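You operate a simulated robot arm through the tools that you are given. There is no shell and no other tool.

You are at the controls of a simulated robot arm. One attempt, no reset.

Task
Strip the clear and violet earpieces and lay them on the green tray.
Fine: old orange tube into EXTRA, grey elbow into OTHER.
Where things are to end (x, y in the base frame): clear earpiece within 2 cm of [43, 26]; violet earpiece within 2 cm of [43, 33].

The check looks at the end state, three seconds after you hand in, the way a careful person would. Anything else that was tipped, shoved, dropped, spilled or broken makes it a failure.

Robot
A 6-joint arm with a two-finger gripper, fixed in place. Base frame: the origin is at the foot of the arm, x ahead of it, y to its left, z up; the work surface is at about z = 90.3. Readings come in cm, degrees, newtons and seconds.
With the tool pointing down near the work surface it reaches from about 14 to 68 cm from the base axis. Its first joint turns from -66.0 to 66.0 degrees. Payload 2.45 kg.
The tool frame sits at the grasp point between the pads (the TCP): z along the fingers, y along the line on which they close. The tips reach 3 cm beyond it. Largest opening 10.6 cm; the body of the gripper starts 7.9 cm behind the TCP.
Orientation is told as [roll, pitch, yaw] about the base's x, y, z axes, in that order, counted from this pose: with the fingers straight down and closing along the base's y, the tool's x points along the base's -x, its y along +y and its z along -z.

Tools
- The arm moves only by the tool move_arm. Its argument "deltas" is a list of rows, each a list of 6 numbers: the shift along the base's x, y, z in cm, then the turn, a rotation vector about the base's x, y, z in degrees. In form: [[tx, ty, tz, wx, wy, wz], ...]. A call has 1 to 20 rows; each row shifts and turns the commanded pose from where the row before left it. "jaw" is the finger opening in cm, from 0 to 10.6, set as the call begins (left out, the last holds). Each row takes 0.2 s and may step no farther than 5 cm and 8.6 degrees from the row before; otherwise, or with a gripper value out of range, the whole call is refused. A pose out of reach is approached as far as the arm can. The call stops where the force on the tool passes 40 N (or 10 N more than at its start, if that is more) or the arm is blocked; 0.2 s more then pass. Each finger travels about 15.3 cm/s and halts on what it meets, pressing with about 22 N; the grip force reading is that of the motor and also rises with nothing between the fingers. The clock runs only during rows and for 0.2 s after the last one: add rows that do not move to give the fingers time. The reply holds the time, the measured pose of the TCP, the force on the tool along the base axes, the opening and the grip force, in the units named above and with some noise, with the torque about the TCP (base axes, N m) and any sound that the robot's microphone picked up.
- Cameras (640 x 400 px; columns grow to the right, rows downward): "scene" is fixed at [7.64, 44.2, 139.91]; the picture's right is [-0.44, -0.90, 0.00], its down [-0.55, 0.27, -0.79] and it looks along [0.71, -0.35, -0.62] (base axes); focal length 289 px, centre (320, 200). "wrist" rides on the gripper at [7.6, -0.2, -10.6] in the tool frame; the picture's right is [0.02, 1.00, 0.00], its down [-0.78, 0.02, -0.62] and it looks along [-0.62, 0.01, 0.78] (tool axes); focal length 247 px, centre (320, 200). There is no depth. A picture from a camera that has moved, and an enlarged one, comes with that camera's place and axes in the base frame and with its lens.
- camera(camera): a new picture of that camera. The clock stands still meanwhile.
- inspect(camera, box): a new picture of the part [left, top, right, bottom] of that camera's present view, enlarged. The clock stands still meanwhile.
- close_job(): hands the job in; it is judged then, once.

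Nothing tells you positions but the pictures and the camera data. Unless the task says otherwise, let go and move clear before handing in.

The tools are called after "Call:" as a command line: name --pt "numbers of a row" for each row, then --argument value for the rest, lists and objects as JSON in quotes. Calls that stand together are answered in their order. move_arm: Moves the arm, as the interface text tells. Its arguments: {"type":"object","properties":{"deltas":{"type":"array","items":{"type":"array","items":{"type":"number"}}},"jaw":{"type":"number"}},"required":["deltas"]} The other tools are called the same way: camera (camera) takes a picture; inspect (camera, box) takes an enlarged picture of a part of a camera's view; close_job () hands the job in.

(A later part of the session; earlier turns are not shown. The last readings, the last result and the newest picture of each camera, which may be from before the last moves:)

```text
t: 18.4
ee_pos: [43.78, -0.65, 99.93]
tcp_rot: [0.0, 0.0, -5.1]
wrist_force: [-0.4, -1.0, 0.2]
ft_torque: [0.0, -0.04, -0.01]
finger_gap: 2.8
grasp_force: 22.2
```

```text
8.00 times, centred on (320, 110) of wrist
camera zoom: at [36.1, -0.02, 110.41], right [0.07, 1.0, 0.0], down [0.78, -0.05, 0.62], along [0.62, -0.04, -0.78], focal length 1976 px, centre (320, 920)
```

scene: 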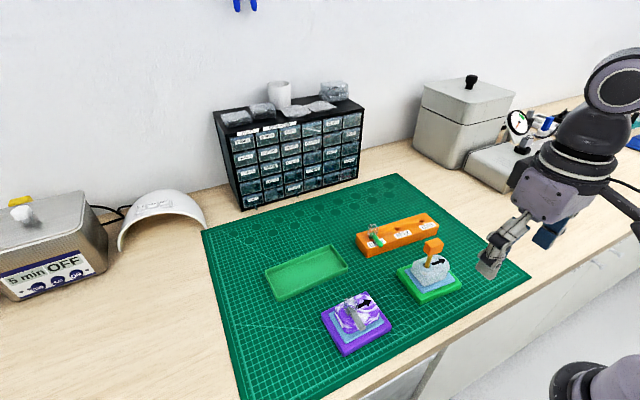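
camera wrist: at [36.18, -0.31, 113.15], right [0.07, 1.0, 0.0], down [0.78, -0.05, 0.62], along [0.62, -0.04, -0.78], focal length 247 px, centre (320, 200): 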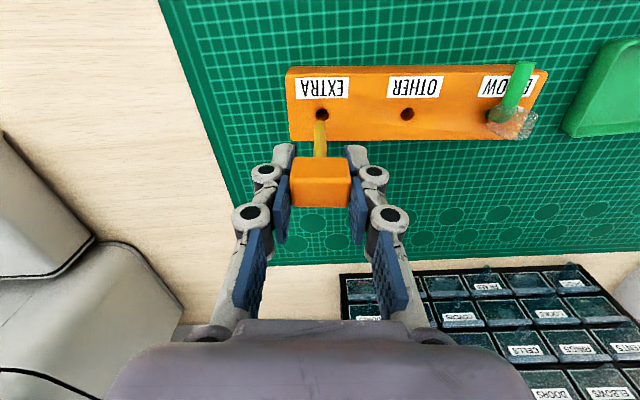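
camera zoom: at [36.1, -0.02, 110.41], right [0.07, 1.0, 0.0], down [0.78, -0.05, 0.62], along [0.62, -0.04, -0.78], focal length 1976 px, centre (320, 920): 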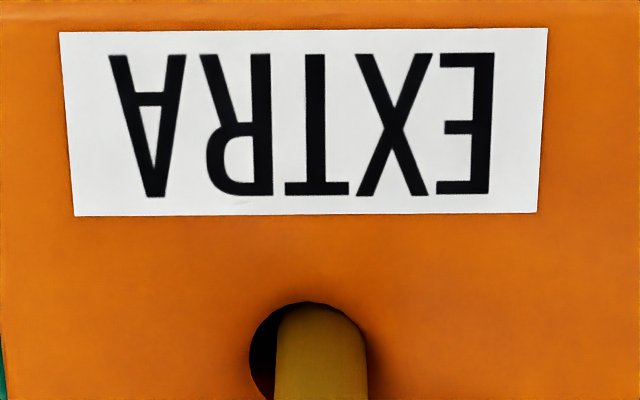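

Call:
move_arm --pt "0 -0.06 -0.15 0 0 0" --pt "0 0 -0.2 0 0 0" --pt "0 0 -0.2 0 0 0" --pt "0 0 0 0 0 0"

Call:
inspect --camera "scene" --box '[415, 200, 440, 225]'

Call:
inspect --camera "wrist" --box '[295, 95, 345, 145]'

```text
t: 19.4
ee_pos: [43.56, -0.71, 99.51]
tcp_rot: [0.0, 0.0, -5.0]
wrist_force: [-0.7, 0.1, -0.4]
ft_torque: [0.01, 0.02, 0.0]
finger_gap: 2.79
grasp_force: 22.4
```

```text
16.00 times, centred on (428, 212) of scene
camera zoom: at [7.64, 44.2, 139.91], right [-0.44, -0.9, 0.0], down [-0.55, 0.27, -0.79], along [0.71, -0.35, -0.62], focal length 4618 px, centre (-1400, 0)
```

zoom: 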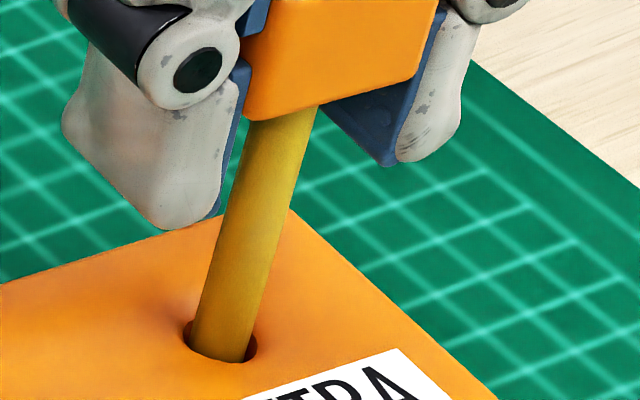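

```text
8.00 times, centred on (320, 120) of wrist
camera zoom: at [36.13, -0.07, 109.96], right [0.07, 1.0, 0.0], down [0.78, -0.05, 0.62], along [0.62, -0.04, -0.78], focal length 1976 px, centre (320, 840)
```

zoom: 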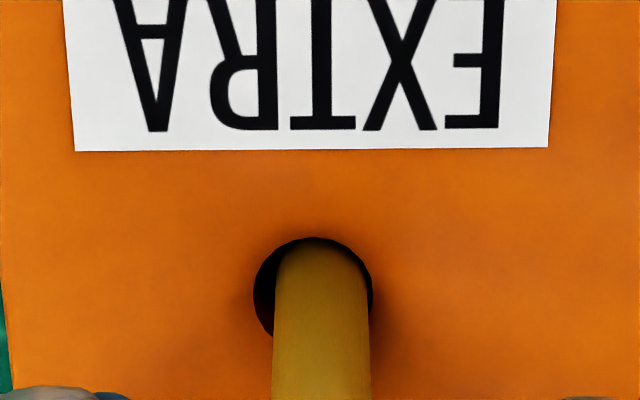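

The tube is sliding in freely, about 1.3 cm deep. I'll continue until I feel the bottom.

Call:
move_arm --pt "0 -0.03 -0.15 0 0 0" --pt "0 0 -0.15 0 0 0" --pt "0 0 -0.15 0 0 0" --pt "0 0 0 0 0 0"

Call:
inspect --camera "wrist" --box '[295, 95, 345, 145]'

```text
t: 20.4
ee_pos: [43.83, -0.67, 98.89]
tcp_rot: [0.0, 0.0, -5.0]
wrist_force: [0.3, 0.0, -0.1]
ft_torque: [-0.01, -0.01, -0.03]
finger_gap: 2.78
grasp_force: 21.8
```

```text
8.00 times, centred on (320, 120) of wrist
camera zoom: at [36.2, -0.15, 109.45], right [0.07, 1.0, 0.0], down [0.78, -0.05, 0.62], along [0.62, -0.04, -0.78], focal length 1976 px, centre (320, 840)
```

zoom: 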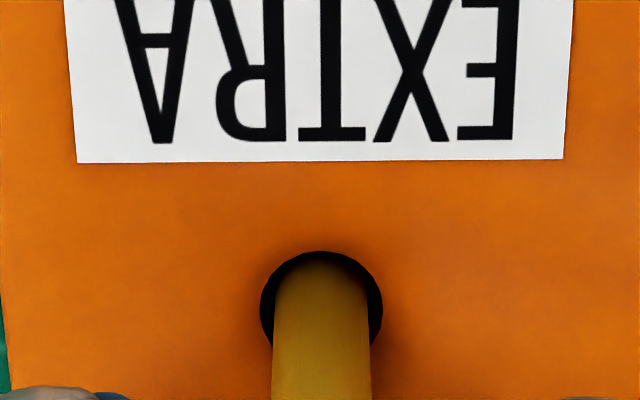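

Call:
move_arm --pt "0 0 -0.1 0 0 0" --pt "0 0 -0.1 0 0 0" --pt "0 0 -0.1 0 0 0" --pt "0 0 0 0 0 0"

Call:
inspect --camera "wrist" --box '[295, 95, 345, 145]'

Call:
inspect --camera "scene" --box '[400, 180, 450, 230]'

```text
t: 21.4
ee_pos: [43.84, -0.69, 98.79]
tcp_rot: [0.0, -0.1, -5.0]
wrist_force: [-0.1, -2.0, 16.5]
ft_torque: [-0.16, -0.04, 0.05]
finger_gap: 2.76
grasp_force: 21.6
```

```text
8.00 times, centred on (320, 120) of wrist
camera zoom: at [36.18, -0.13, 109.2], right [0.07, 1.0, 0.0], down [0.78, -0.05, 0.62], along [0.62, -0.04, -0.78], focal length 1976 px, centre (320, 840)
```

zoom: 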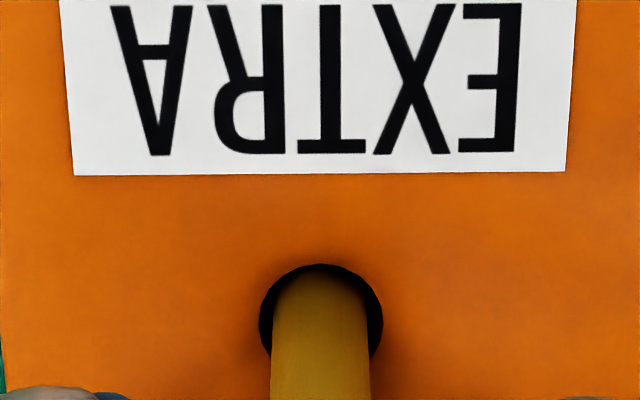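

```text
8.00 times, centred on (425, 205) of scene
camera zoom: at [7.62, 44.19, 139.91], right [-0.44, -0.9, 0.0], down [-0.55, 0.27, -0.79], along [0.71, -0.35, -0.62], focal length 2309 px, centre (-520, 160)
```

zoom: 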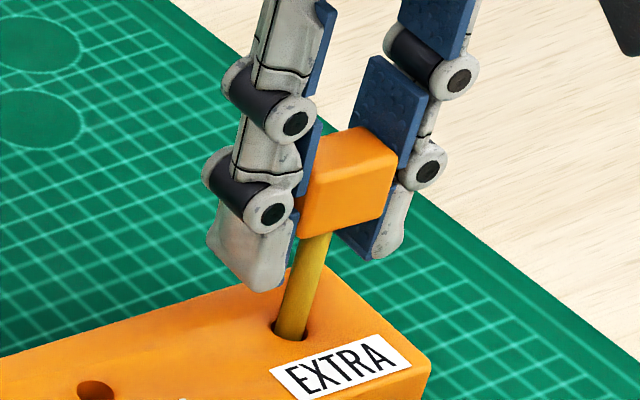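

The tube has bottomed in EXTRA (16 N). I'll ease up slightly, open, and rise clear.

Call:
move_arm --pt "0 0 0.1 0 0 0" --pt "0 0 0 0 0 0"

Call:
move_arm --pt "0 0 0 0 0 0" --pt "0 0 0 0 0 0" --pt "0 0 0 0 0 0" --jaw 7

Call:
inspect --camera "scene" --box '[390, 160, 470, 240]'

Call:
camera --camera "wrist"

```text
t: 22.0
ee_pos: [43.65, -0.56, 98.82]
tcp_rot: [0.1, 0.0, -5.0]
wrist_force: [-0.6, 0.0, -0.2]
ft_torque: [-0.02, -0.03, -0.01]
finger_gap: 2.75
grasp_force: 22.0
```

```text
t: 22.8
ee_pos: [43.7, -0.64, 98.76]
tcp_rot: [-0.1, 0.0, -5.0]
wrist_force: [0.2, -0.6, 0.1]
ft_torque: [-0.03, 0.01, -0.01]
finger_gap: 7.0
grasp_force: 0.0
```

```text
5.00 times, centred on (430, 200) of scene
camera zoom: at [7.64, 44.2, 139.91], right [-0.44, -0.9, 0.0], down [-0.55, 0.27, -0.79], along [0.71, -0.35, -0.62], focal length 1443 px, centre (-230, 200)
```

zoom: 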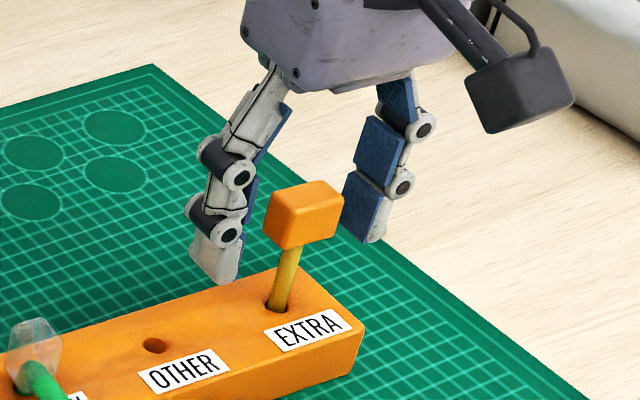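

```text
taken
camera wrist: at [36.15, -0.11, 109.29], right [0.07, 1.0, 0.0], down [0.78, -0.05, 0.62], along [0.62, -0.04, -0.78], focal length 247 px, centre (320, 200)
```

wrist: 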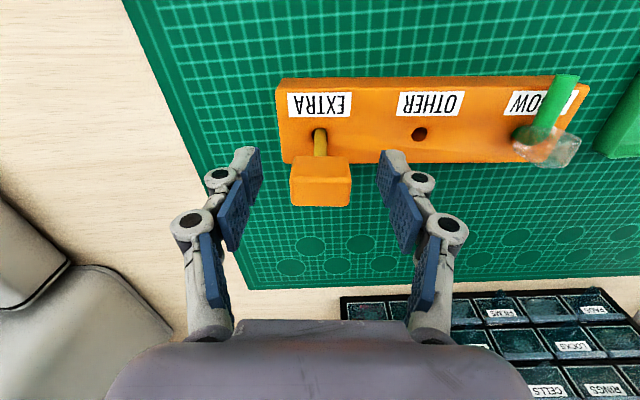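

The orange tube now stands in EXTRA. I'll rise and travel to hover over the grey elbow's knob.

Call:
move_arm --pt "0 0 3 0 0 0" --pt "0 0 4 0 0 0" --pt "0 0 3 0 0 5" --pt "-2.12 4.15 0 0 0 0" --pt "-2.12 4.15 0 0 0 0" --pt "-2.12 4.15 0 0 0 0" --pt "-2.12 4.15 0 0 0 0" --pt "-2.12 4.15 0 0 0 0" --pt "-2.12 4.15 0 0 0 0" --pt "-2.12 4.15 0 0 0 0" --pt "0 0 -2 0 0 0" --pt "0 0 0 0 0 0" --pt "0 0 0 0 0 0"

Call:
camera --camera "wrist"

Call:
inspect --camera "wrist" --box '[270, 80, 370, 180]'

Call:
inspect --camera "scene" --box '[320, 270, 400, 350]'

Call:
inspect --camera "scene" --box '[350, 170, 470, 270]'

```text
t: 25.6
ee_pos: [28.65, 28.35, 106.57]
tcp_rot: [0.0, 0.0, 0.0]
wrist_force: [0.2, -0.3, 0.0]
ft_torque: [-0.02, 0.03, 0.02]
finger_gap: 6.98
grasp_force: 0.1
```

```text
taken
camera wrist: at [21.08, 28.23, 117.16], right [-0.02, 1.0, 0.0], down [0.78, 0.02, 0.62], along [0.62, 0.01, -0.78], focal length 247 px, centre (320, 200)
```

wrist: 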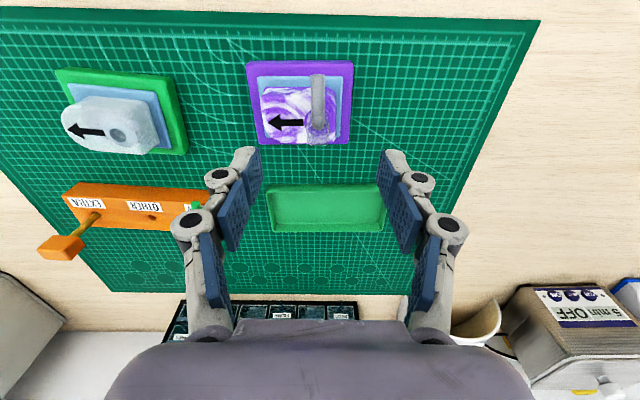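

```text
4.00 times, centred on (320, 130) of wrist
camera zoom: at [21.08, 28.23, 117.16], right [-0.02, 1.0, 0.0], down [0.78, 0.02, 0.62], along [0.62, 0.01, -0.78], focal length 988 px, centre (320, 480)
```

zoom: 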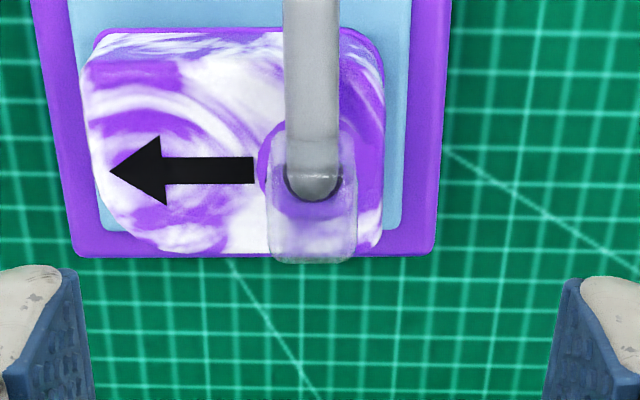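

```text
5.00 times, centred on (360, 310) of scene
camera zoom: at [7.64, 44.2, 139.91], right [-0.44, -0.9, 0.0], down [-0.55, 0.27, -0.79], along [0.71, -0.35, -0.62], focal length 1443 px, centre (120, -350)
```

zoom: 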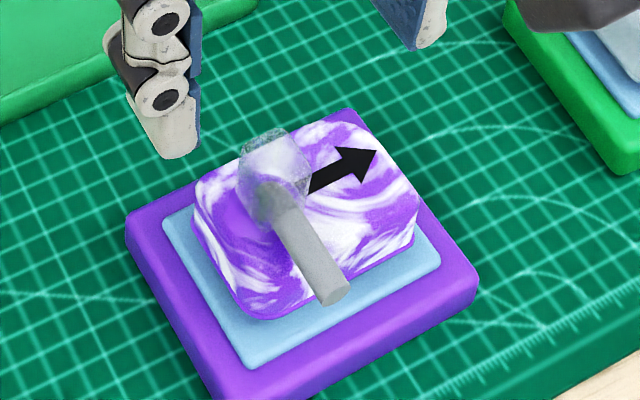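

```text
4.00 times, centred on (410, 220) of scene
camera zoom: at [7.64, 44.2, 139.91], right [-0.44, -0.9, 0.0], down [-0.55, 0.27, -0.79], along [0.71, -0.35, -0.62], focal length 1154 px, centre (-40, 120)
```

zoom: 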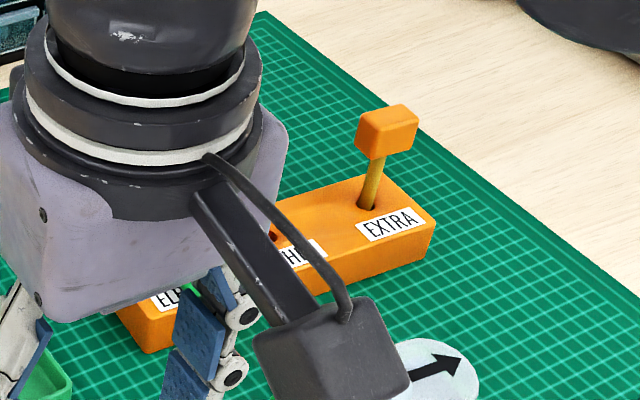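

The orange tube stands well. The knob centre is about 0.16 to -y and 0.2 to +x of my TCP, so I'll correct and descend so the fingertips stay just above the earpiece.

Call:
move_arm --pt "0.2 -0.16 -2 0 0 0" --pt "0 0 -2 0 0 0" --pt "0 0 -1.5 0 0 0" --pt "0 0 -1 0 0 0" --pt "0 0 0 0 0 0" --pt "0 0 0 0 0 0"

Call:
inspect --camera "wrist" --box '[240, 100, 400, 240]'

Call:
inspect --camera "scene" --box '[320, 260, 400, 340]'

```text
t: 27.0
ee_pos: [29.02, 28.19, 99.98]
tcp_rot: [0.0, 0.1, 0.0]
wrist_force: [-0.1, 0.5, 0.0]
ft_torque: [0.02, 0.01, 0.0]
finger_gap: 6.98
grasp_force: 0.0
```

```text
2.86 times, centred on (320, 170) of wrist
camera zoom: at [21.44, 28.12, 110.61], right [-0.02, 1.0, 0.0], down [0.78, 0.02, 0.62], along [0.62, 0.01, -0.78], focal length 706 px, centre (320, 286)
```

zoom: 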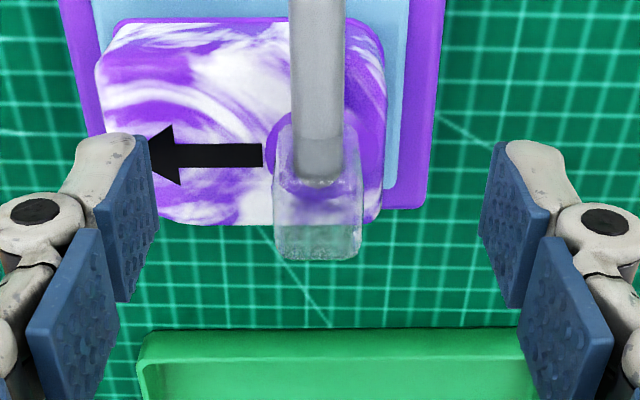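

```text
5.00 times, centred on (360, 300) of scene
camera zoom: at [7.64, 44.2, 139.91], right [-0.44, -0.9, 0.0], down [-0.55, 0.27, -0.79], along [0.71, -0.35, -0.62], focal length 1443 px, centre (120, -300)
```

zoom: 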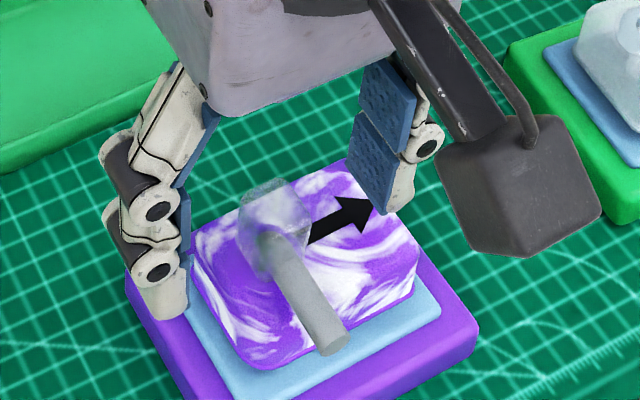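

The knob is centred between the pads, so I'll lower a touch more and close.

Call:
move_arm --pt "-0.08 -0.04 -0.35 0 0 0" --pt "0 0 0 0 0 0"

Call:
move_arm --pt "0 0 0 0 0 0" --pt "0 0 0 0 0 0" --pt "0 0 0 0 0 0" --pt "0 0 0 0 0 0" --jaw 1

Call:
inspect --camera "wrist" --box '[240, 100, 400, 240]'

Call:
inspect --camera "scene" --box '[320, 260, 400, 340]'

```text
t: 27.6
ee_pos: [28.94, 28.31, 99.84]
tcp_rot: [-0.1, -0.1, 0.0]
wrist_force: [0.4, 0.0, -0.4]
ft_torque: [0.01, -0.02, -0.03]
finger_gap: 6.95
grasp_force: 0.0
```

```text
t: 28.6
ee_pos: [28.96, 28.25, 99.83]
tcp_rot: [0.1, 0.0, 0.1]
wrist_force: [0.5, 0.5, 2.6]
ft_torque: [0.03, 0.01, 0.01]
finger_gap: 1.66
grasp_force: 22.1
```

```text
2.86 times, centred on (320, 170) of wrist
camera zoom: at [21.38, 28.11, 110.33], right [-0.02, 1.0, 0.0], down [0.78, 0.02, 0.62], along [0.62, 0.01, -0.78], focal length 706 px, centre (320, 286)
```

zoom: 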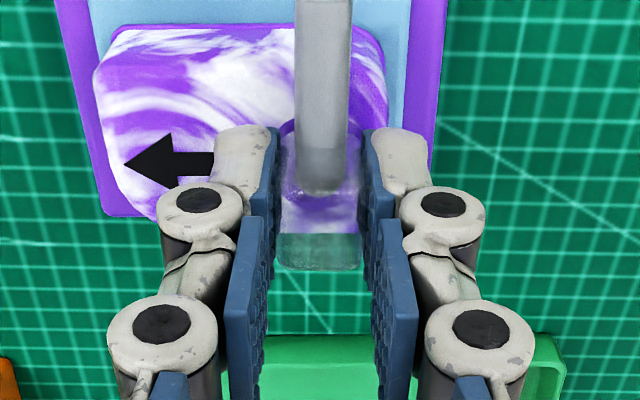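

```text
5.00 times, centred on (360, 300) of scene
camera zoom: at [7.64, 44.19, 139.91], right [-0.44, -0.9, 0.0], down [-0.55, 0.27, -0.79], along [0.71, -0.35, -0.62], focal length 1443 px, centre (120, -300)
```

zoom: 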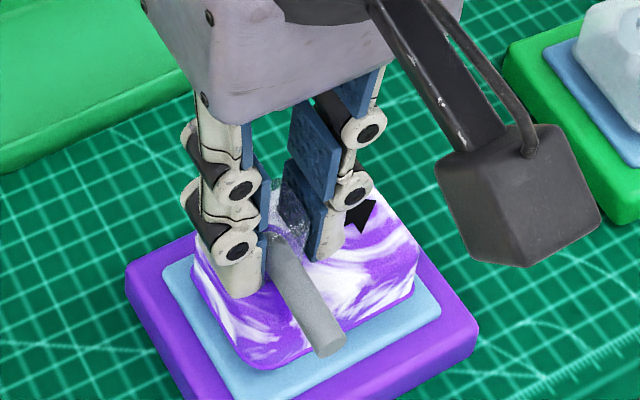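

The knob is gripped at 1.66 cm. I'll begin a gentle upward pull.

Call:
move_arm --pt "0 0 0.2 0 0 0" --pt "0 0 0.2 0 0 0" --pt "0 0 0 0 0 0"

Call:
inspect --camera "scene" --box '[320, 260, 400, 340]'

Call:
inspect --camera "wrist" --box '[240, 100, 400, 240]'

```text
t: 29.4
ee_pos: [29.02, 28.26, 100.24]
tcp_rot: [0.1, 0.0, 0.0]
wrist_force: [0.8, -0.1, -0.8]
ft_torque: [0.0, -0.03, -0.02]
finger_gap: 1.7
grasp_force: 22.2
```

```text
5.00 times, centred on (360, 300) of scene
camera zoom: at [7.64, 44.2, 139.91], right [-0.44, -0.9, 0.0], down [-0.55, 0.27, -0.79], along [0.71, -0.35, -0.62], focal length 1443 px, centre (120, -300)
```

zoom: 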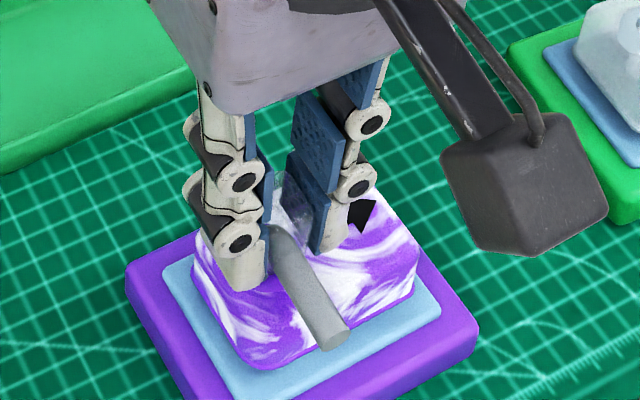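

```text
2.86 times, centred on (320, 170) of wrist
camera zoom: at [21.33, 28.07, 110.78], right [-0.02, 1.0, 0.0], down [0.78, 0.02, 0.62], along [0.62, 0.01, -0.78], focal length 706 px, centre (320, 286)
```

zoom: 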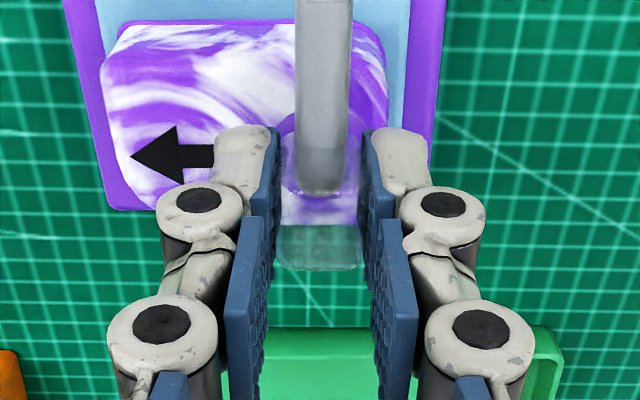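

Call:
move_arm --pt "0 0 0.3 0 0 0" --pt "0 0 0.3 0 0 0" --pt "0 0 0.3 0 0 0" --pt "0 0 0.3 0 0 0" --pt "0 0 0 0 0 0"

Call:
inspect --camera "scene" --box '[320, 260, 400, 340]'

Call:
inspect --camera "wrist" --box '[240, 100, 400, 240]'

```text
t: 30.6
ee_pos: [28.95, 28.17, 101.54]
tcp_rot: [0.0, 0.0, 0.0]
wrist_force: [-0.6, -0.4, -0.7]
ft_torque: [0.0, -0.01, -0.01]
finger_gap: 1.67
grasp_force: 22.1
```

```text
5.00 times, centred on (360, 300) of scene
camera zoom: at [7.64, 44.2, 139.91], right [-0.44, -0.9, 0.0], down [-0.55, 0.27, -0.79], along [0.71, -0.35, -0.62], focal length 1443 px, centre (120, -300)
```

zoom: 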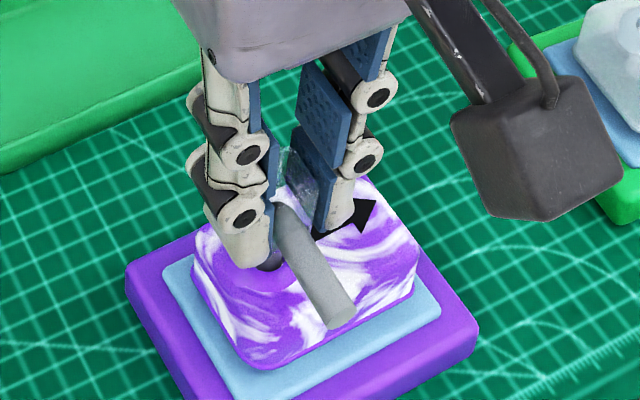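

```text
2.86 times, centred on (320, 170) of wrist
camera zoom: at [21.33, 28.0, 112.05], right [-0.02, 1.0, 0.0], down [0.78, 0.02, 0.62], along [0.62, 0.01, -0.78], focal length 706 px, centre (320, 286)
```

zoom: 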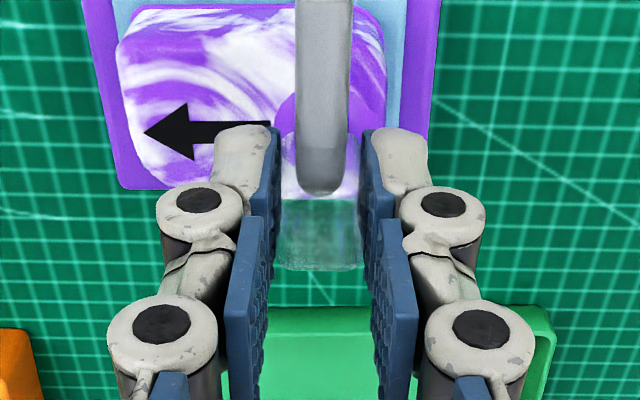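

The elbow is coming out and the earpiece is staying put. I'll continue lifting until it is clear.

Call:
move_arm --pt "0 0 0.4 0 0 0" --pt "0 0 0.4 0 0 0" --pt "0 0 0.5 0 0 0" --pt "0 0 0.7 0 0 0" --pt "0 0 1 0 0 0" --pt "0 0 1.5 0 0 0" --pt "0 0 2 0 0 0" --pt "0 0 0 0 0 0"

Call:
inspect --camera "scene" --box '[320, 230, 400, 340]'

Call:
inspect --camera "wrist" --box '[240, 60, 400, 220]'

```text
t: 32.4
ee_pos: [28.86, 28.22, 108.07]
tcp_rot: [0.0, 0.0, 0.0]
wrist_force: [-0.7, 0.2, 0.0]
ft_torque: [0.01, 0.01, 0.01]
finger_gap: 1.68
grasp_force: 22.0
```

```text
3.64 times, centred on (360, 285) of scene
camera zoom: at [7.64, 44.2, 139.91], right [-0.44, -0.9, 0.0], down [-0.55, 0.27, -0.79], along [0.71, -0.35, -0.62], focal length 1050 px, centre (174, -109)
```

zoom: 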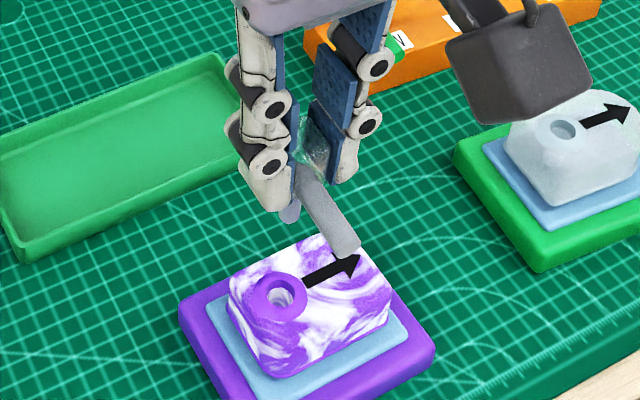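

```text
2.50 times, centred on (320, 140) of wrist
camera zoom: at [21.37, 28.11, 118.6], right [-0.02, 1.0, 0.0], down [0.78, 0.02, 0.62], along [0.62, 0.01, -0.78], focal length 617 px, centre (320, 350)
```

zoom: 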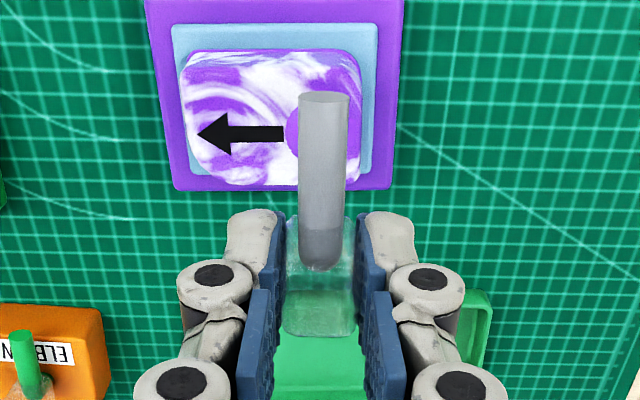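

The elbow is free and both earpieces are still seated. I'll carry it to OTHER, where its stem tip sits roughly 6.8 cm below and 0.25 cm ahead of the TCP, and hover there.

Call:
move_arm --pt "2.48 -3.66 0.3 0 0 0" --pt "2.48 -3.66 0.2 0 0 0" --pt "2.48 -3.66 0 0 0 0" --pt "2.48 -3.66 0 0 0 0" --pt "2.48 -3.66 0 0 0 0" --pt "2.48 -3.65 0 0 0 0" --pt "0 0 -2.5 0 0 0" --pt "0 0 -2.5 0 0 0" --pt "0 0 -0.5 0 0 0" --pt "0 0 0 0 0 0" --pt "0 0 0 0 0 0"

Call:
inspect --camera "scene" --box '[370, 170, 450, 260]'

Call:
inspect --camera "wrist" --box '[240, 60, 400, 220]'

Call:
camera --camera "wrist"

```text
t: 34.8
ee_pos: [44.09, 6.48, 103.12]
tcp_rot: [-0.1, -0.1, -0.1]
wrist_force: [-0.8, 0.7, -0.5]
ft_torque: [-0.01, 0.03, -0.03]
finger_gap: 1.67
grasp_force: 21.4
```

```text
4.44 times, centred on (410, 215) of scene
camera zoom: at [7.64, 44.2, 139.91], right [-0.44, -0.9, 0.0], down [-0.55, 0.27, -0.79], along [0.71, -0.35, -0.62], focal length 1283 px, centre (-80, 133)
```

zoom: 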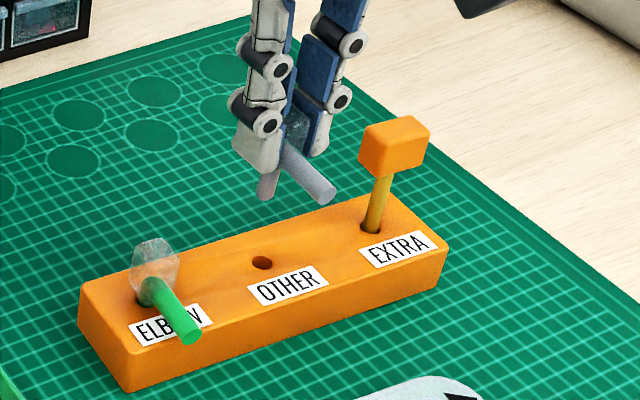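

```text
2.50 times, centred on (320, 140) of wrist
camera zoom: at [36.61, 6.32, 113.65], right [-0.02, 1.0, 0.0], down [0.78, 0.02, 0.62], along [0.62, 0.01, -0.78], focal length 617 px, centre (320, 350)
```

zoom: 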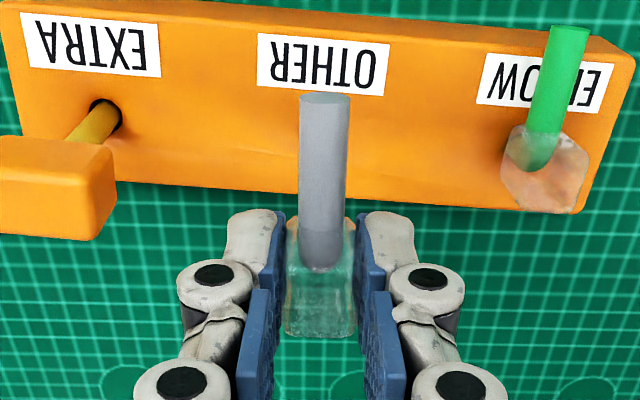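

```text
taken
camera wrist: at [36.61, 6.32, 113.65], right [-0.02, 1.0, 0.0], down [0.78, 0.02, 0.62], along [0.62, 0.01, -0.78], focal length 247 px, centre (320, 200)
```

wrist: 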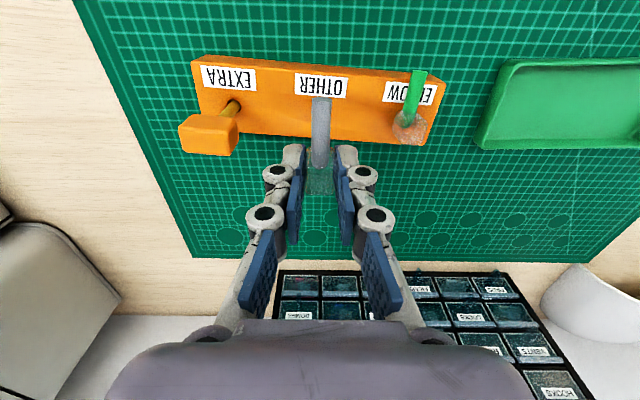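

Call:
inspect --camera "scene" --box '[415, 190, 450, 225]'

Call:
inspect --camera "scene" --box '[410, 195, 455, 240]'

```text
11.43 times, centred on (432, 208) of scene
camera zoom: at [7.64, 44.2, 139.91], right [-0.44, -0.9, 0.0], down [-0.55, 0.27, -0.79], along [0.71, -0.35, -0.62], focal length 3299 px, centre (-966, 114)
```

zoom: 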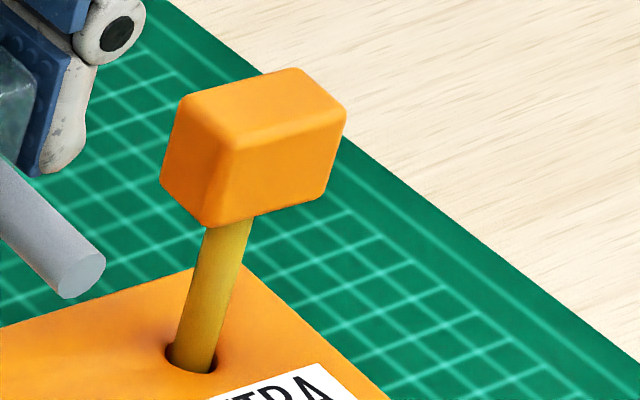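

```text
8.89 times, centred on (432, 218) of scene
camera zoom: at [7.64, 44.2, 139.91], right [-0.44, -0.9, 0.0], down [-0.55, 0.27, -0.79], along [0.71, -0.35, -0.62], focal length 2566 px, centre (-680, 44)
```

zoom: 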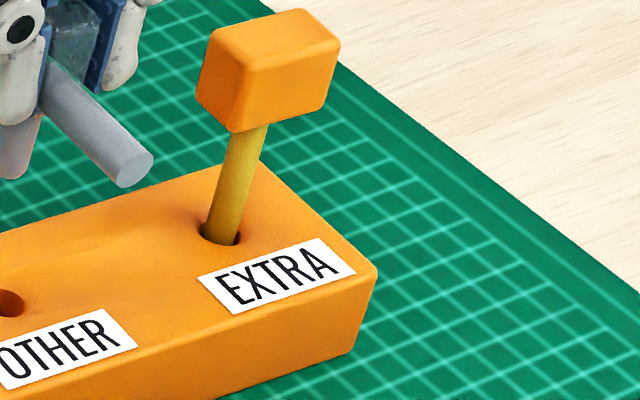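

Wrong crop. The stem and OTHER hole are farther left, so I'll inspect there.

Call:
inspect --camera "scene" --box '[405, 190, 445, 235]'

Call:
inspect --camera "scene" --box '[415, 195, 440, 220]'

Call:
inspect --camera "scene" --box '[410, 200, 440, 232]'

Call:
inspect --camera "scene" --box '[390, 190, 460, 245]'

Call:
inspect --camera "scene" --box '[400, 185, 435, 235]'

```text
8.89 times, centred on (425, 212) of scene
camera zoom: at [7.64, 44.2, 139.91], right [-0.44, -0.9, 0.0], down [-0.55, 0.27, -0.79], along [0.71, -0.35, -0.62], focal length 2566 px, centre (-613, 89)
```

zoom: 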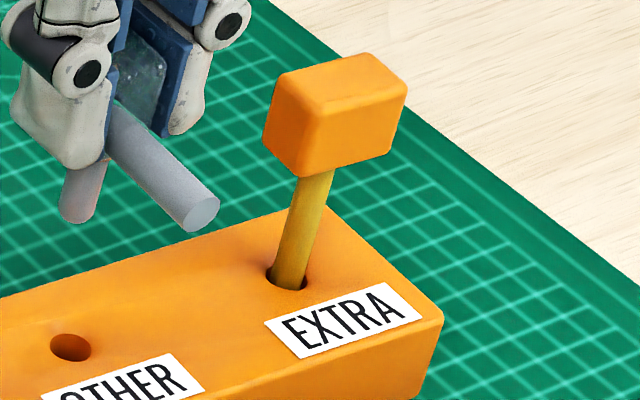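

```text
16.00 times, centred on (428, 208) of scene
camera zoom: at [7.64, 44.2, 139.91], right [-0.44, -0.9, 0.0], down [-0.55, 0.27, -0.79], along [0.71, -0.35, -0.62], focal length 4618 px, centre (-1400, 80)
```

zoom: 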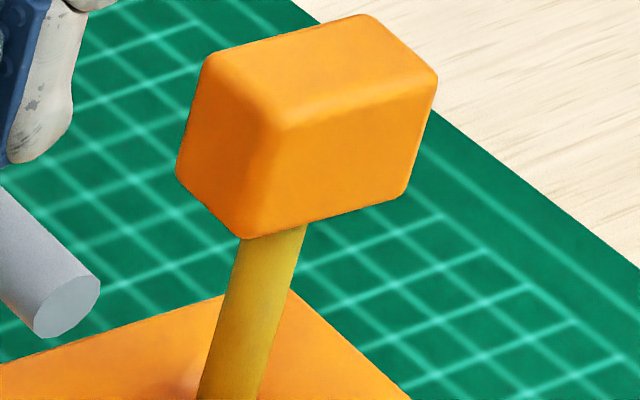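

```text
12.50 times, centred on (425, 216) of scene
camera zoom: at [7.64, 44.2, 139.91], right [-0.44, -0.9, 0.0], down [-0.55, 0.27, -0.79], along [0.71, -0.35, -0.62], focal length 3608 px, centre (-992, 0)
```

zoom: 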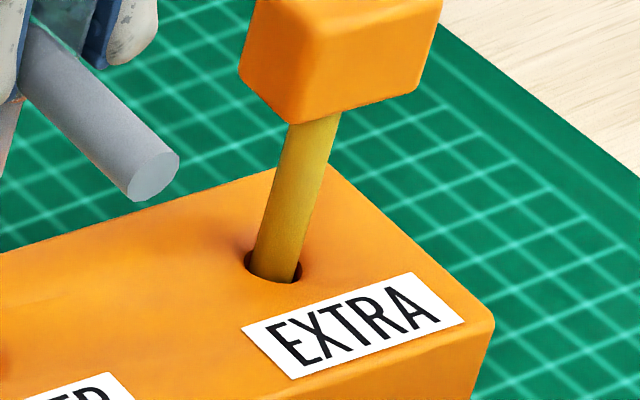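

```text
7.27 times, centred on (425, 218) of scene
camera zoom: at [7.64, 44.2, 139.91], right [-0.44, -0.9, 0.0], down [-0.55, 0.27, -0.79], along [0.71, -0.35, -0.62], focal length 2099 px, centre (-444, 73)
```

zoom: 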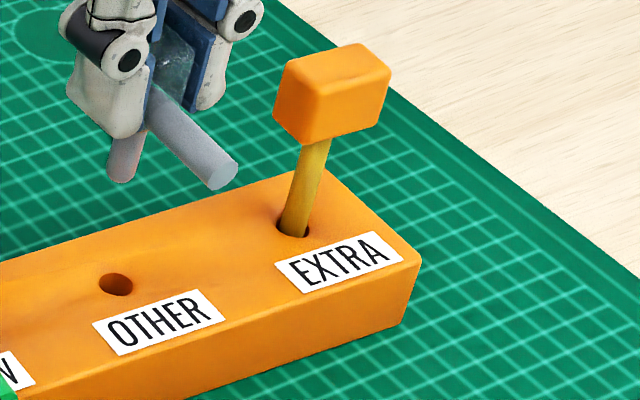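

```text
8.00 times, centred on (418, 210) of scene
camera zoom: at [7.64, 44.2, 139.91], right [-0.44, -0.9, 0.0], down [-0.55, 0.27, -0.79], along [0.71, -0.35, -0.62], focal length 2309 px, centre (-460, 120)
```

zoom: 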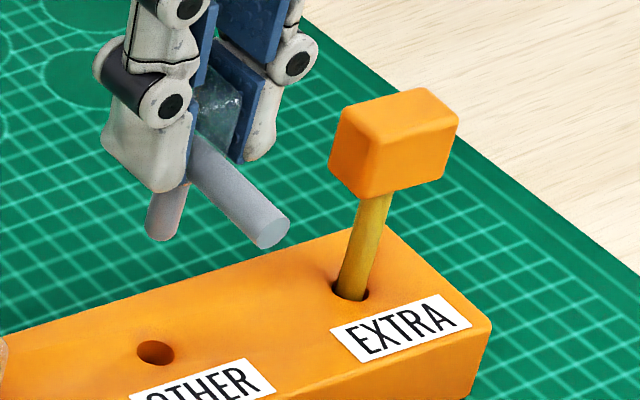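

Stem tip and OTHER hole are both visible in the scene view, with the tip roughly 4.4 cm above the hole. I'll shift, come down about 2.5 cm, and measure again.

Call:
move_arm --pt "-0.45 -0.2 0 0 0 0" --pt "0 0 -1.5 0 0 0" --pt "0 0 -1 0 0 0" --pt "0 0 0 0 0 0" --pt "0 0 0 0 0 0"

Call:
inspect --camera "scene" --box '[400, 195, 435, 245]'

Call:
inspect --camera "wrist" --box '[280, 60, 360, 160]'

```text
t: 36.0
ee_pos: [43.28, 6.09, 100.5]
tcp_rot: [0.0, 0.0, -0.1]
wrist_force: [1.3, -0.4, 0.9]
ft_torque: [0.01, 0.02, 0.03]
finger_gap: 1.7
grasp_force: 21.6
```

```text
8.00 times, centred on (418, 220) of scene
camera zoom: at [7.64, 44.2, 139.91], right [-0.44, -0.9, 0.0], down [-0.55, 0.27, -0.79], along [0.71, -0.35, -0.62], focal length 2309 px, centre (-460, 40)
```

zoom: 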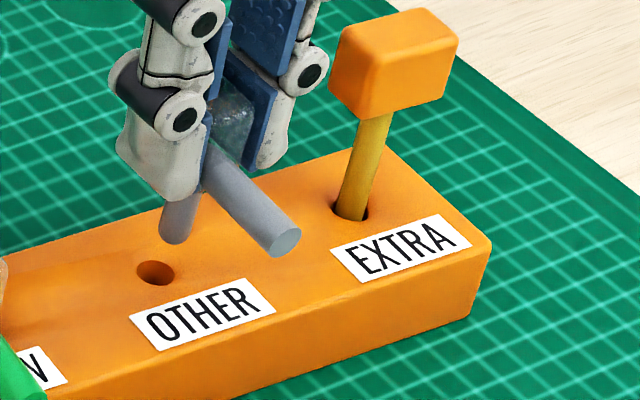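

```text
4.00 times, centred on (320, 110) of wrist
camera zoom: at [35.78, 5.94, 110.97], right [-0.02, 1.0, 0.0], down [0.78, 0.02, 0.62], along [0.62, 0.01, -0.78], focal length 988 px, centre (320, 560)
```

zoom: 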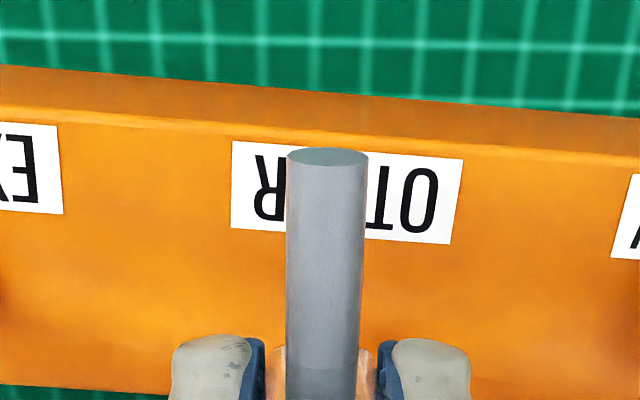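

Call:
move_arm --pt "0.17 0.17 0 0 0 0" --pt "0 0 -0.5 0 0 0" --pt "0 0 -0.4 0 0 0" --pt "0 0 0 0 0 0" --pt "0 0 0 0 0 0"

Call:
inspect --camera "scene" --box '[403, 205, 428, 235]'

Call:
inspect --camera "wrist" --box '[280, 60, 360, 160]'

```text
t: 37.2
ee_pos: [43.41, 6.22, 99.63]
tcp_rot: [0.0, 0.0, -0.1]
wrist_force: [1.1, -0.4, -0.5]
ft_torque: [0.02, -0.03, 0.01]
finger_gap: 1.65
grasp_force: 21.9
```

```text
13.33 times, centred on (416, 220) of scene
camera zoom: at [7.64, 44.2, 139.91], right [-0.44, -0.9, 0.0], down [-0.55, 0.27, -0.79], along [0.71, -0.35, -0.62], focal length 3848 px, centre (-953, -67)
```

zoom: 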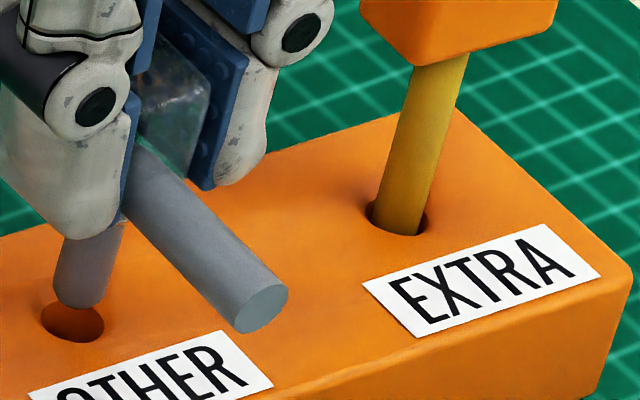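

```text
4.00 times, centred on (320, 110) of wrist
camera zoom: at [35.97, 6.12, 110.06], right [-0.02, 1.0, 0.0], down [0.78, 0.02, 0.62], along [0.62, 0.01, -0.78], focal length 988 px, centre (320, 560)
```

zoom: 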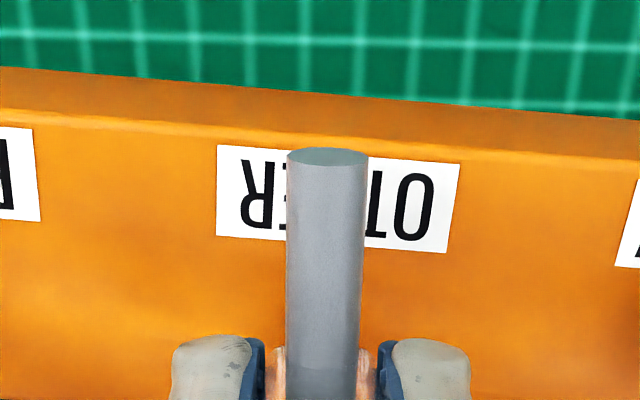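

Call:
move_arm --pt "-0.03 0.05 0 0 0 0" --pt "0 0 -0.2 0 0 0" --pt "0 0 -0.15 0 0 0" --pt "0 0 0 0 0 0" --pt "0 0 0 0 0 0"

Call:
inspect --camera "scene" --box '[403, 210, 423, 234]'

Call:
inspect --camera "wrist" --box '[280, 60, 360, 160]'

```text
t: 38.4
ee_pos: [43.5, 6.29, 99.26]
tcp_rot: [-0.1, 0.0, 0.0]
wrist_force: [-0.4, 0.1, 0.1]
ft_torque: [0.01, 0.03, -0.01]
finger_gap: 1.68
grasp_force: 21.6
```

```text
16.00 times, centred on (413, 222) of scene
camera zoom: at [7.64, 44.2, 139.91], right [-0.44, -0.9, 0.0], down [-0.55, 0.27, -0.79], along [0.71, -0.35, -0.62], focal length 4618 px, centre (-1168, -152)
```

zoom: 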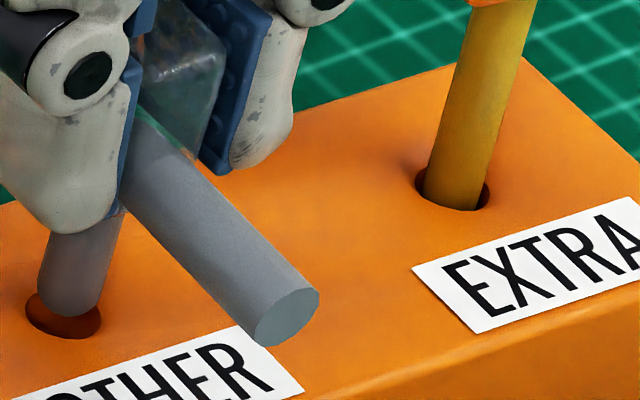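

```text
4.00 times, centred on (320, 110) of wrist
camera zoom: at [35.89, 6.18, 109.8], right [-0.02, 1.0, 0.0], down [0.78, 0.02, 0.62], along [0.62, 0.01, -0.78], focal length 988 px, centre (320, 560)
```

zoom: 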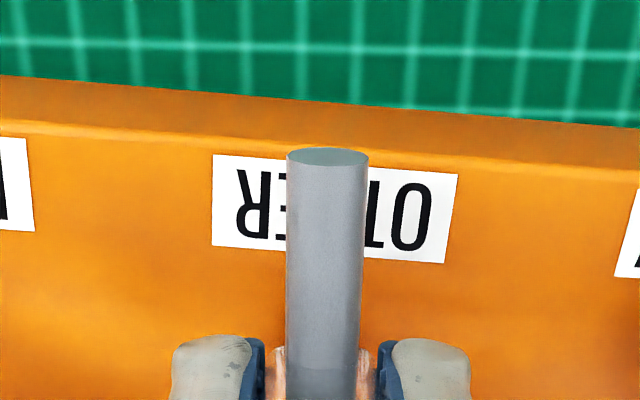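

Call:
move_arm --pt "0.03 0.05 0 0 0 0" --pt "0 0 -0.25 0 0 0" --pt "0 0 0 0 0 0" --pt "0 0 0 0 0 0"

Call:
inspect --camera "scene" --box '[403, 210, 423, 234]'

```text
t: 39.4
ee_pos: [43.57, 6.48, 99.09]
tcp_rot: [0.0, 0.0, 0.1]
wrist_force: [0.7, 0.0, 0.2]
ft_torque: [0.0, 0.01, -0.03]
finger_gap: 1.68
grasp_force: 21.4
```

```text
16.00 times, centred on (413, 222) of scene
camera zoom: at [7.64, 44.2, 139.91], right [-0.44, -0.9, 0.0], down [-0.55, 0.27, -0.79], along [0.71, -0.35, -0.62], focal length 4618 px, centre (-1168, -152)
```

zoom: 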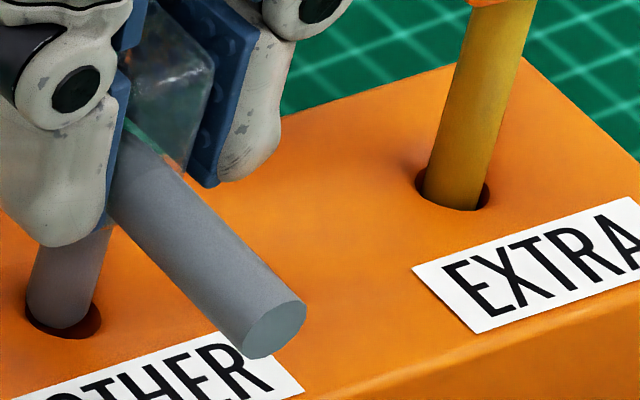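

Call:
move_arm --pt "-0.04 -0.05 0 0 0 0" --pt "0 0 -0.2 0 0 0" --pt "0 0 0 0 0 0" --pt "0 0 0 0 0 0"

Call:
inspect --camera "scene" --box '[403, 210, 423, 234]'

```text
t: 40.4
ee_pos: [43.49, 6.38, 98.82]
tcp_rot: [-0.1, 0.0, 0.1]
wrist_force: [0.3, 0.4, -0.2]
ft_torque: [-0.03, -0.01, 0.01]
finger_gap: 1.65
grasp_force: 22.1
```

```text
16.00 times, centred on (413, 222) of scene
camera zoom: at [7.64, 44.2, 139.91], right [-0.44, -0.9, 0.0], down [-0.55, 0.27, -0.79], along [0.71, -0.35, -0.62], focal length 4618 px, centre (-1168, -152)
```

zoom: 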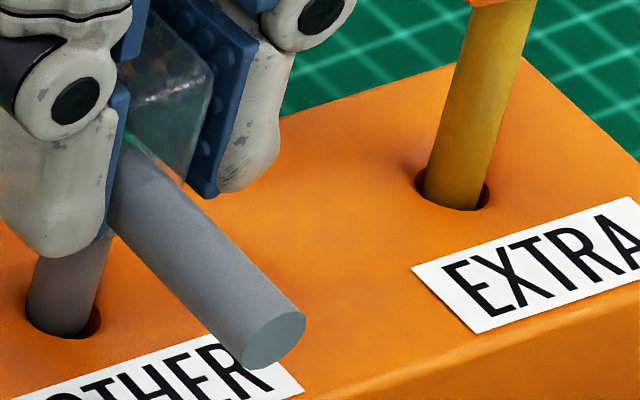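

The stem looks to be entering the OTHER hole with no force. I'll nudge it slightly to -y and continue down.

Call:
move_arm --pt "0 -0.04 -0.1 0 0 0" --pt "0 0 -0.15 0 0 0" --pt "0 0 -0.15 0 0 0" --pt "0 0 0 0 0 0"

Call:
inspect --camera "scene" --box '[403, 210, 423, 234]'

```text
t: 41.4
ee_pos: [43.5, 6.22, 98.35]
tcp_rot: [0.0, 0.0, 0.0]
wrist_force: [-2.4, 1.3, 0.1]
ft_torque: [0.0, 0.17, 0.01]
finger_gap: 1.63
grasp_force: 22.0
```

```text
16.00 times, centred on (413, 222) of scene
camera zoom: at [7.63, 44.2, 139.91], right [-0.44, -0.9, 0.0], down [-0.55, 0.27, -0.79], along [0.71, -0.35, -0.62], focal length 4618 px, centre (-1168, -152)
```

zoom: 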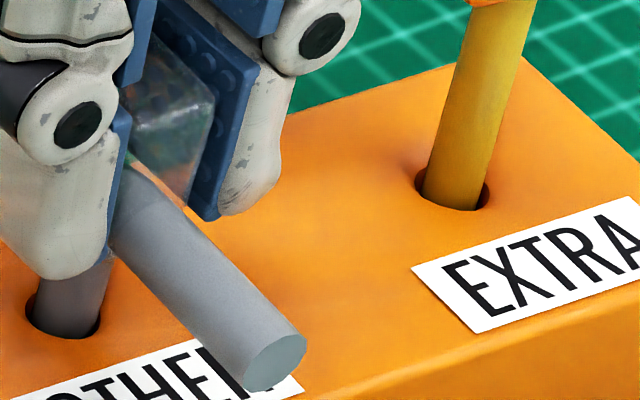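

Call:
move_arm --pt "-0.05 0.02 -0.1 0 0 0" --pt "0 0 -0.15 0 0 0" --pt "0 0 -0.15 0 0 0" --pt "0 0 0 0 0 0"

Call:
inspect --camera "scene" --box '[403, 210, 423, 234]'

```text
t: 42.4
ee_pos: [43.38, 6.27, 97.95]
tcp_rot: [0.0, -0.1, 0.0]
wrist_force: [0.5, 0.1, 0.2]
ft_torque: [0.02, 0.01, -0.02]
finger_gap: 1.68
grasp_force: 22.0
```

```text
16.00 times, centred on (413, 222) of scene
camera zoom: at [7.64, 44.2, 139.91], right [-0.44, -0.9, 0.0], down [-0.55, 0.27, -0.79], along [0.71, -0.35, -0.62], focal length 4618 px, centre (-1168, -152)
```

zoom: 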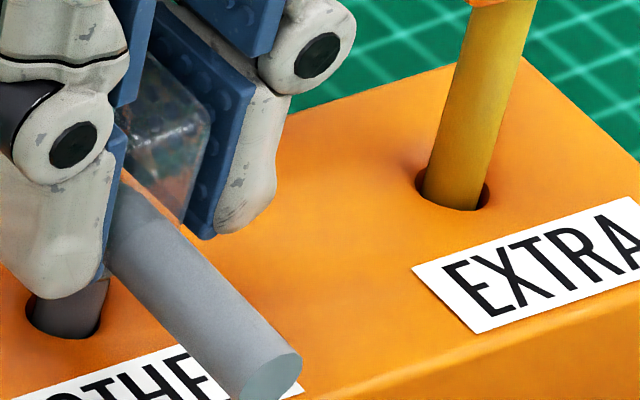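

The stem is sliding in with no side force. I'll keep going in small steps.

Call:
move_arm --pt "0 0 -0.15 0 0 0" --pt "0 0 -0.15 0 0 0" --pt "0 0 -0.15 0 0 0" --pt "0 0 0 0 0 0"

Call:
inspect --camera "scene" --box '[400, 200, 430, 236]'

```text
t: 43.4
ee_pos: [43.47, 6.17, 97.69]
tcp_rot: [0.1, 0.0, -0.1]
wrist_force: [0.1, 1.4, 0.4]
ft_torque: [0.08, 0.02, 0.07]
finger_gap: 1.66
grasp_force: 21.5
```

```text
11.11 times, centred on (415, 218) of scene
camera zoom: at [7.64, 44.2, 139.91], right [-0.44, -0.9, 0.0], down [-0.55, 0.27, -0.79], along [0.71, -0.35, -0.62], focal length 3207 px, centre (-736, 0)
```

zoom: 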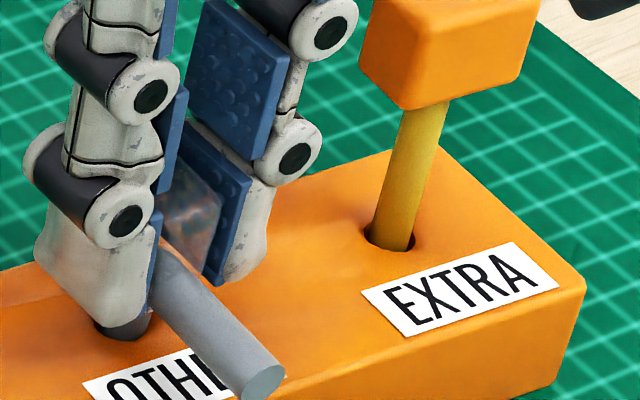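

Call:
move_arm --pt "0 0.03 -0.1 0 0 0" --pt "0 0 -0.1 0 0 0" --pt "0 0 -0.1 0 0 0" --pt "0 0 0 0 0 0"

```text
t: 44.4
ee_pos: [43.46, 6.13, 97.39]
tcp_rot: [0.0, 0.0, 0.0]
wrist_force: [-0.5, -0.9, 0.2]
ft_torque: [0.01, -0.03, 0.0]
finger_gap: 1.66
grasp_force: 21.5
```

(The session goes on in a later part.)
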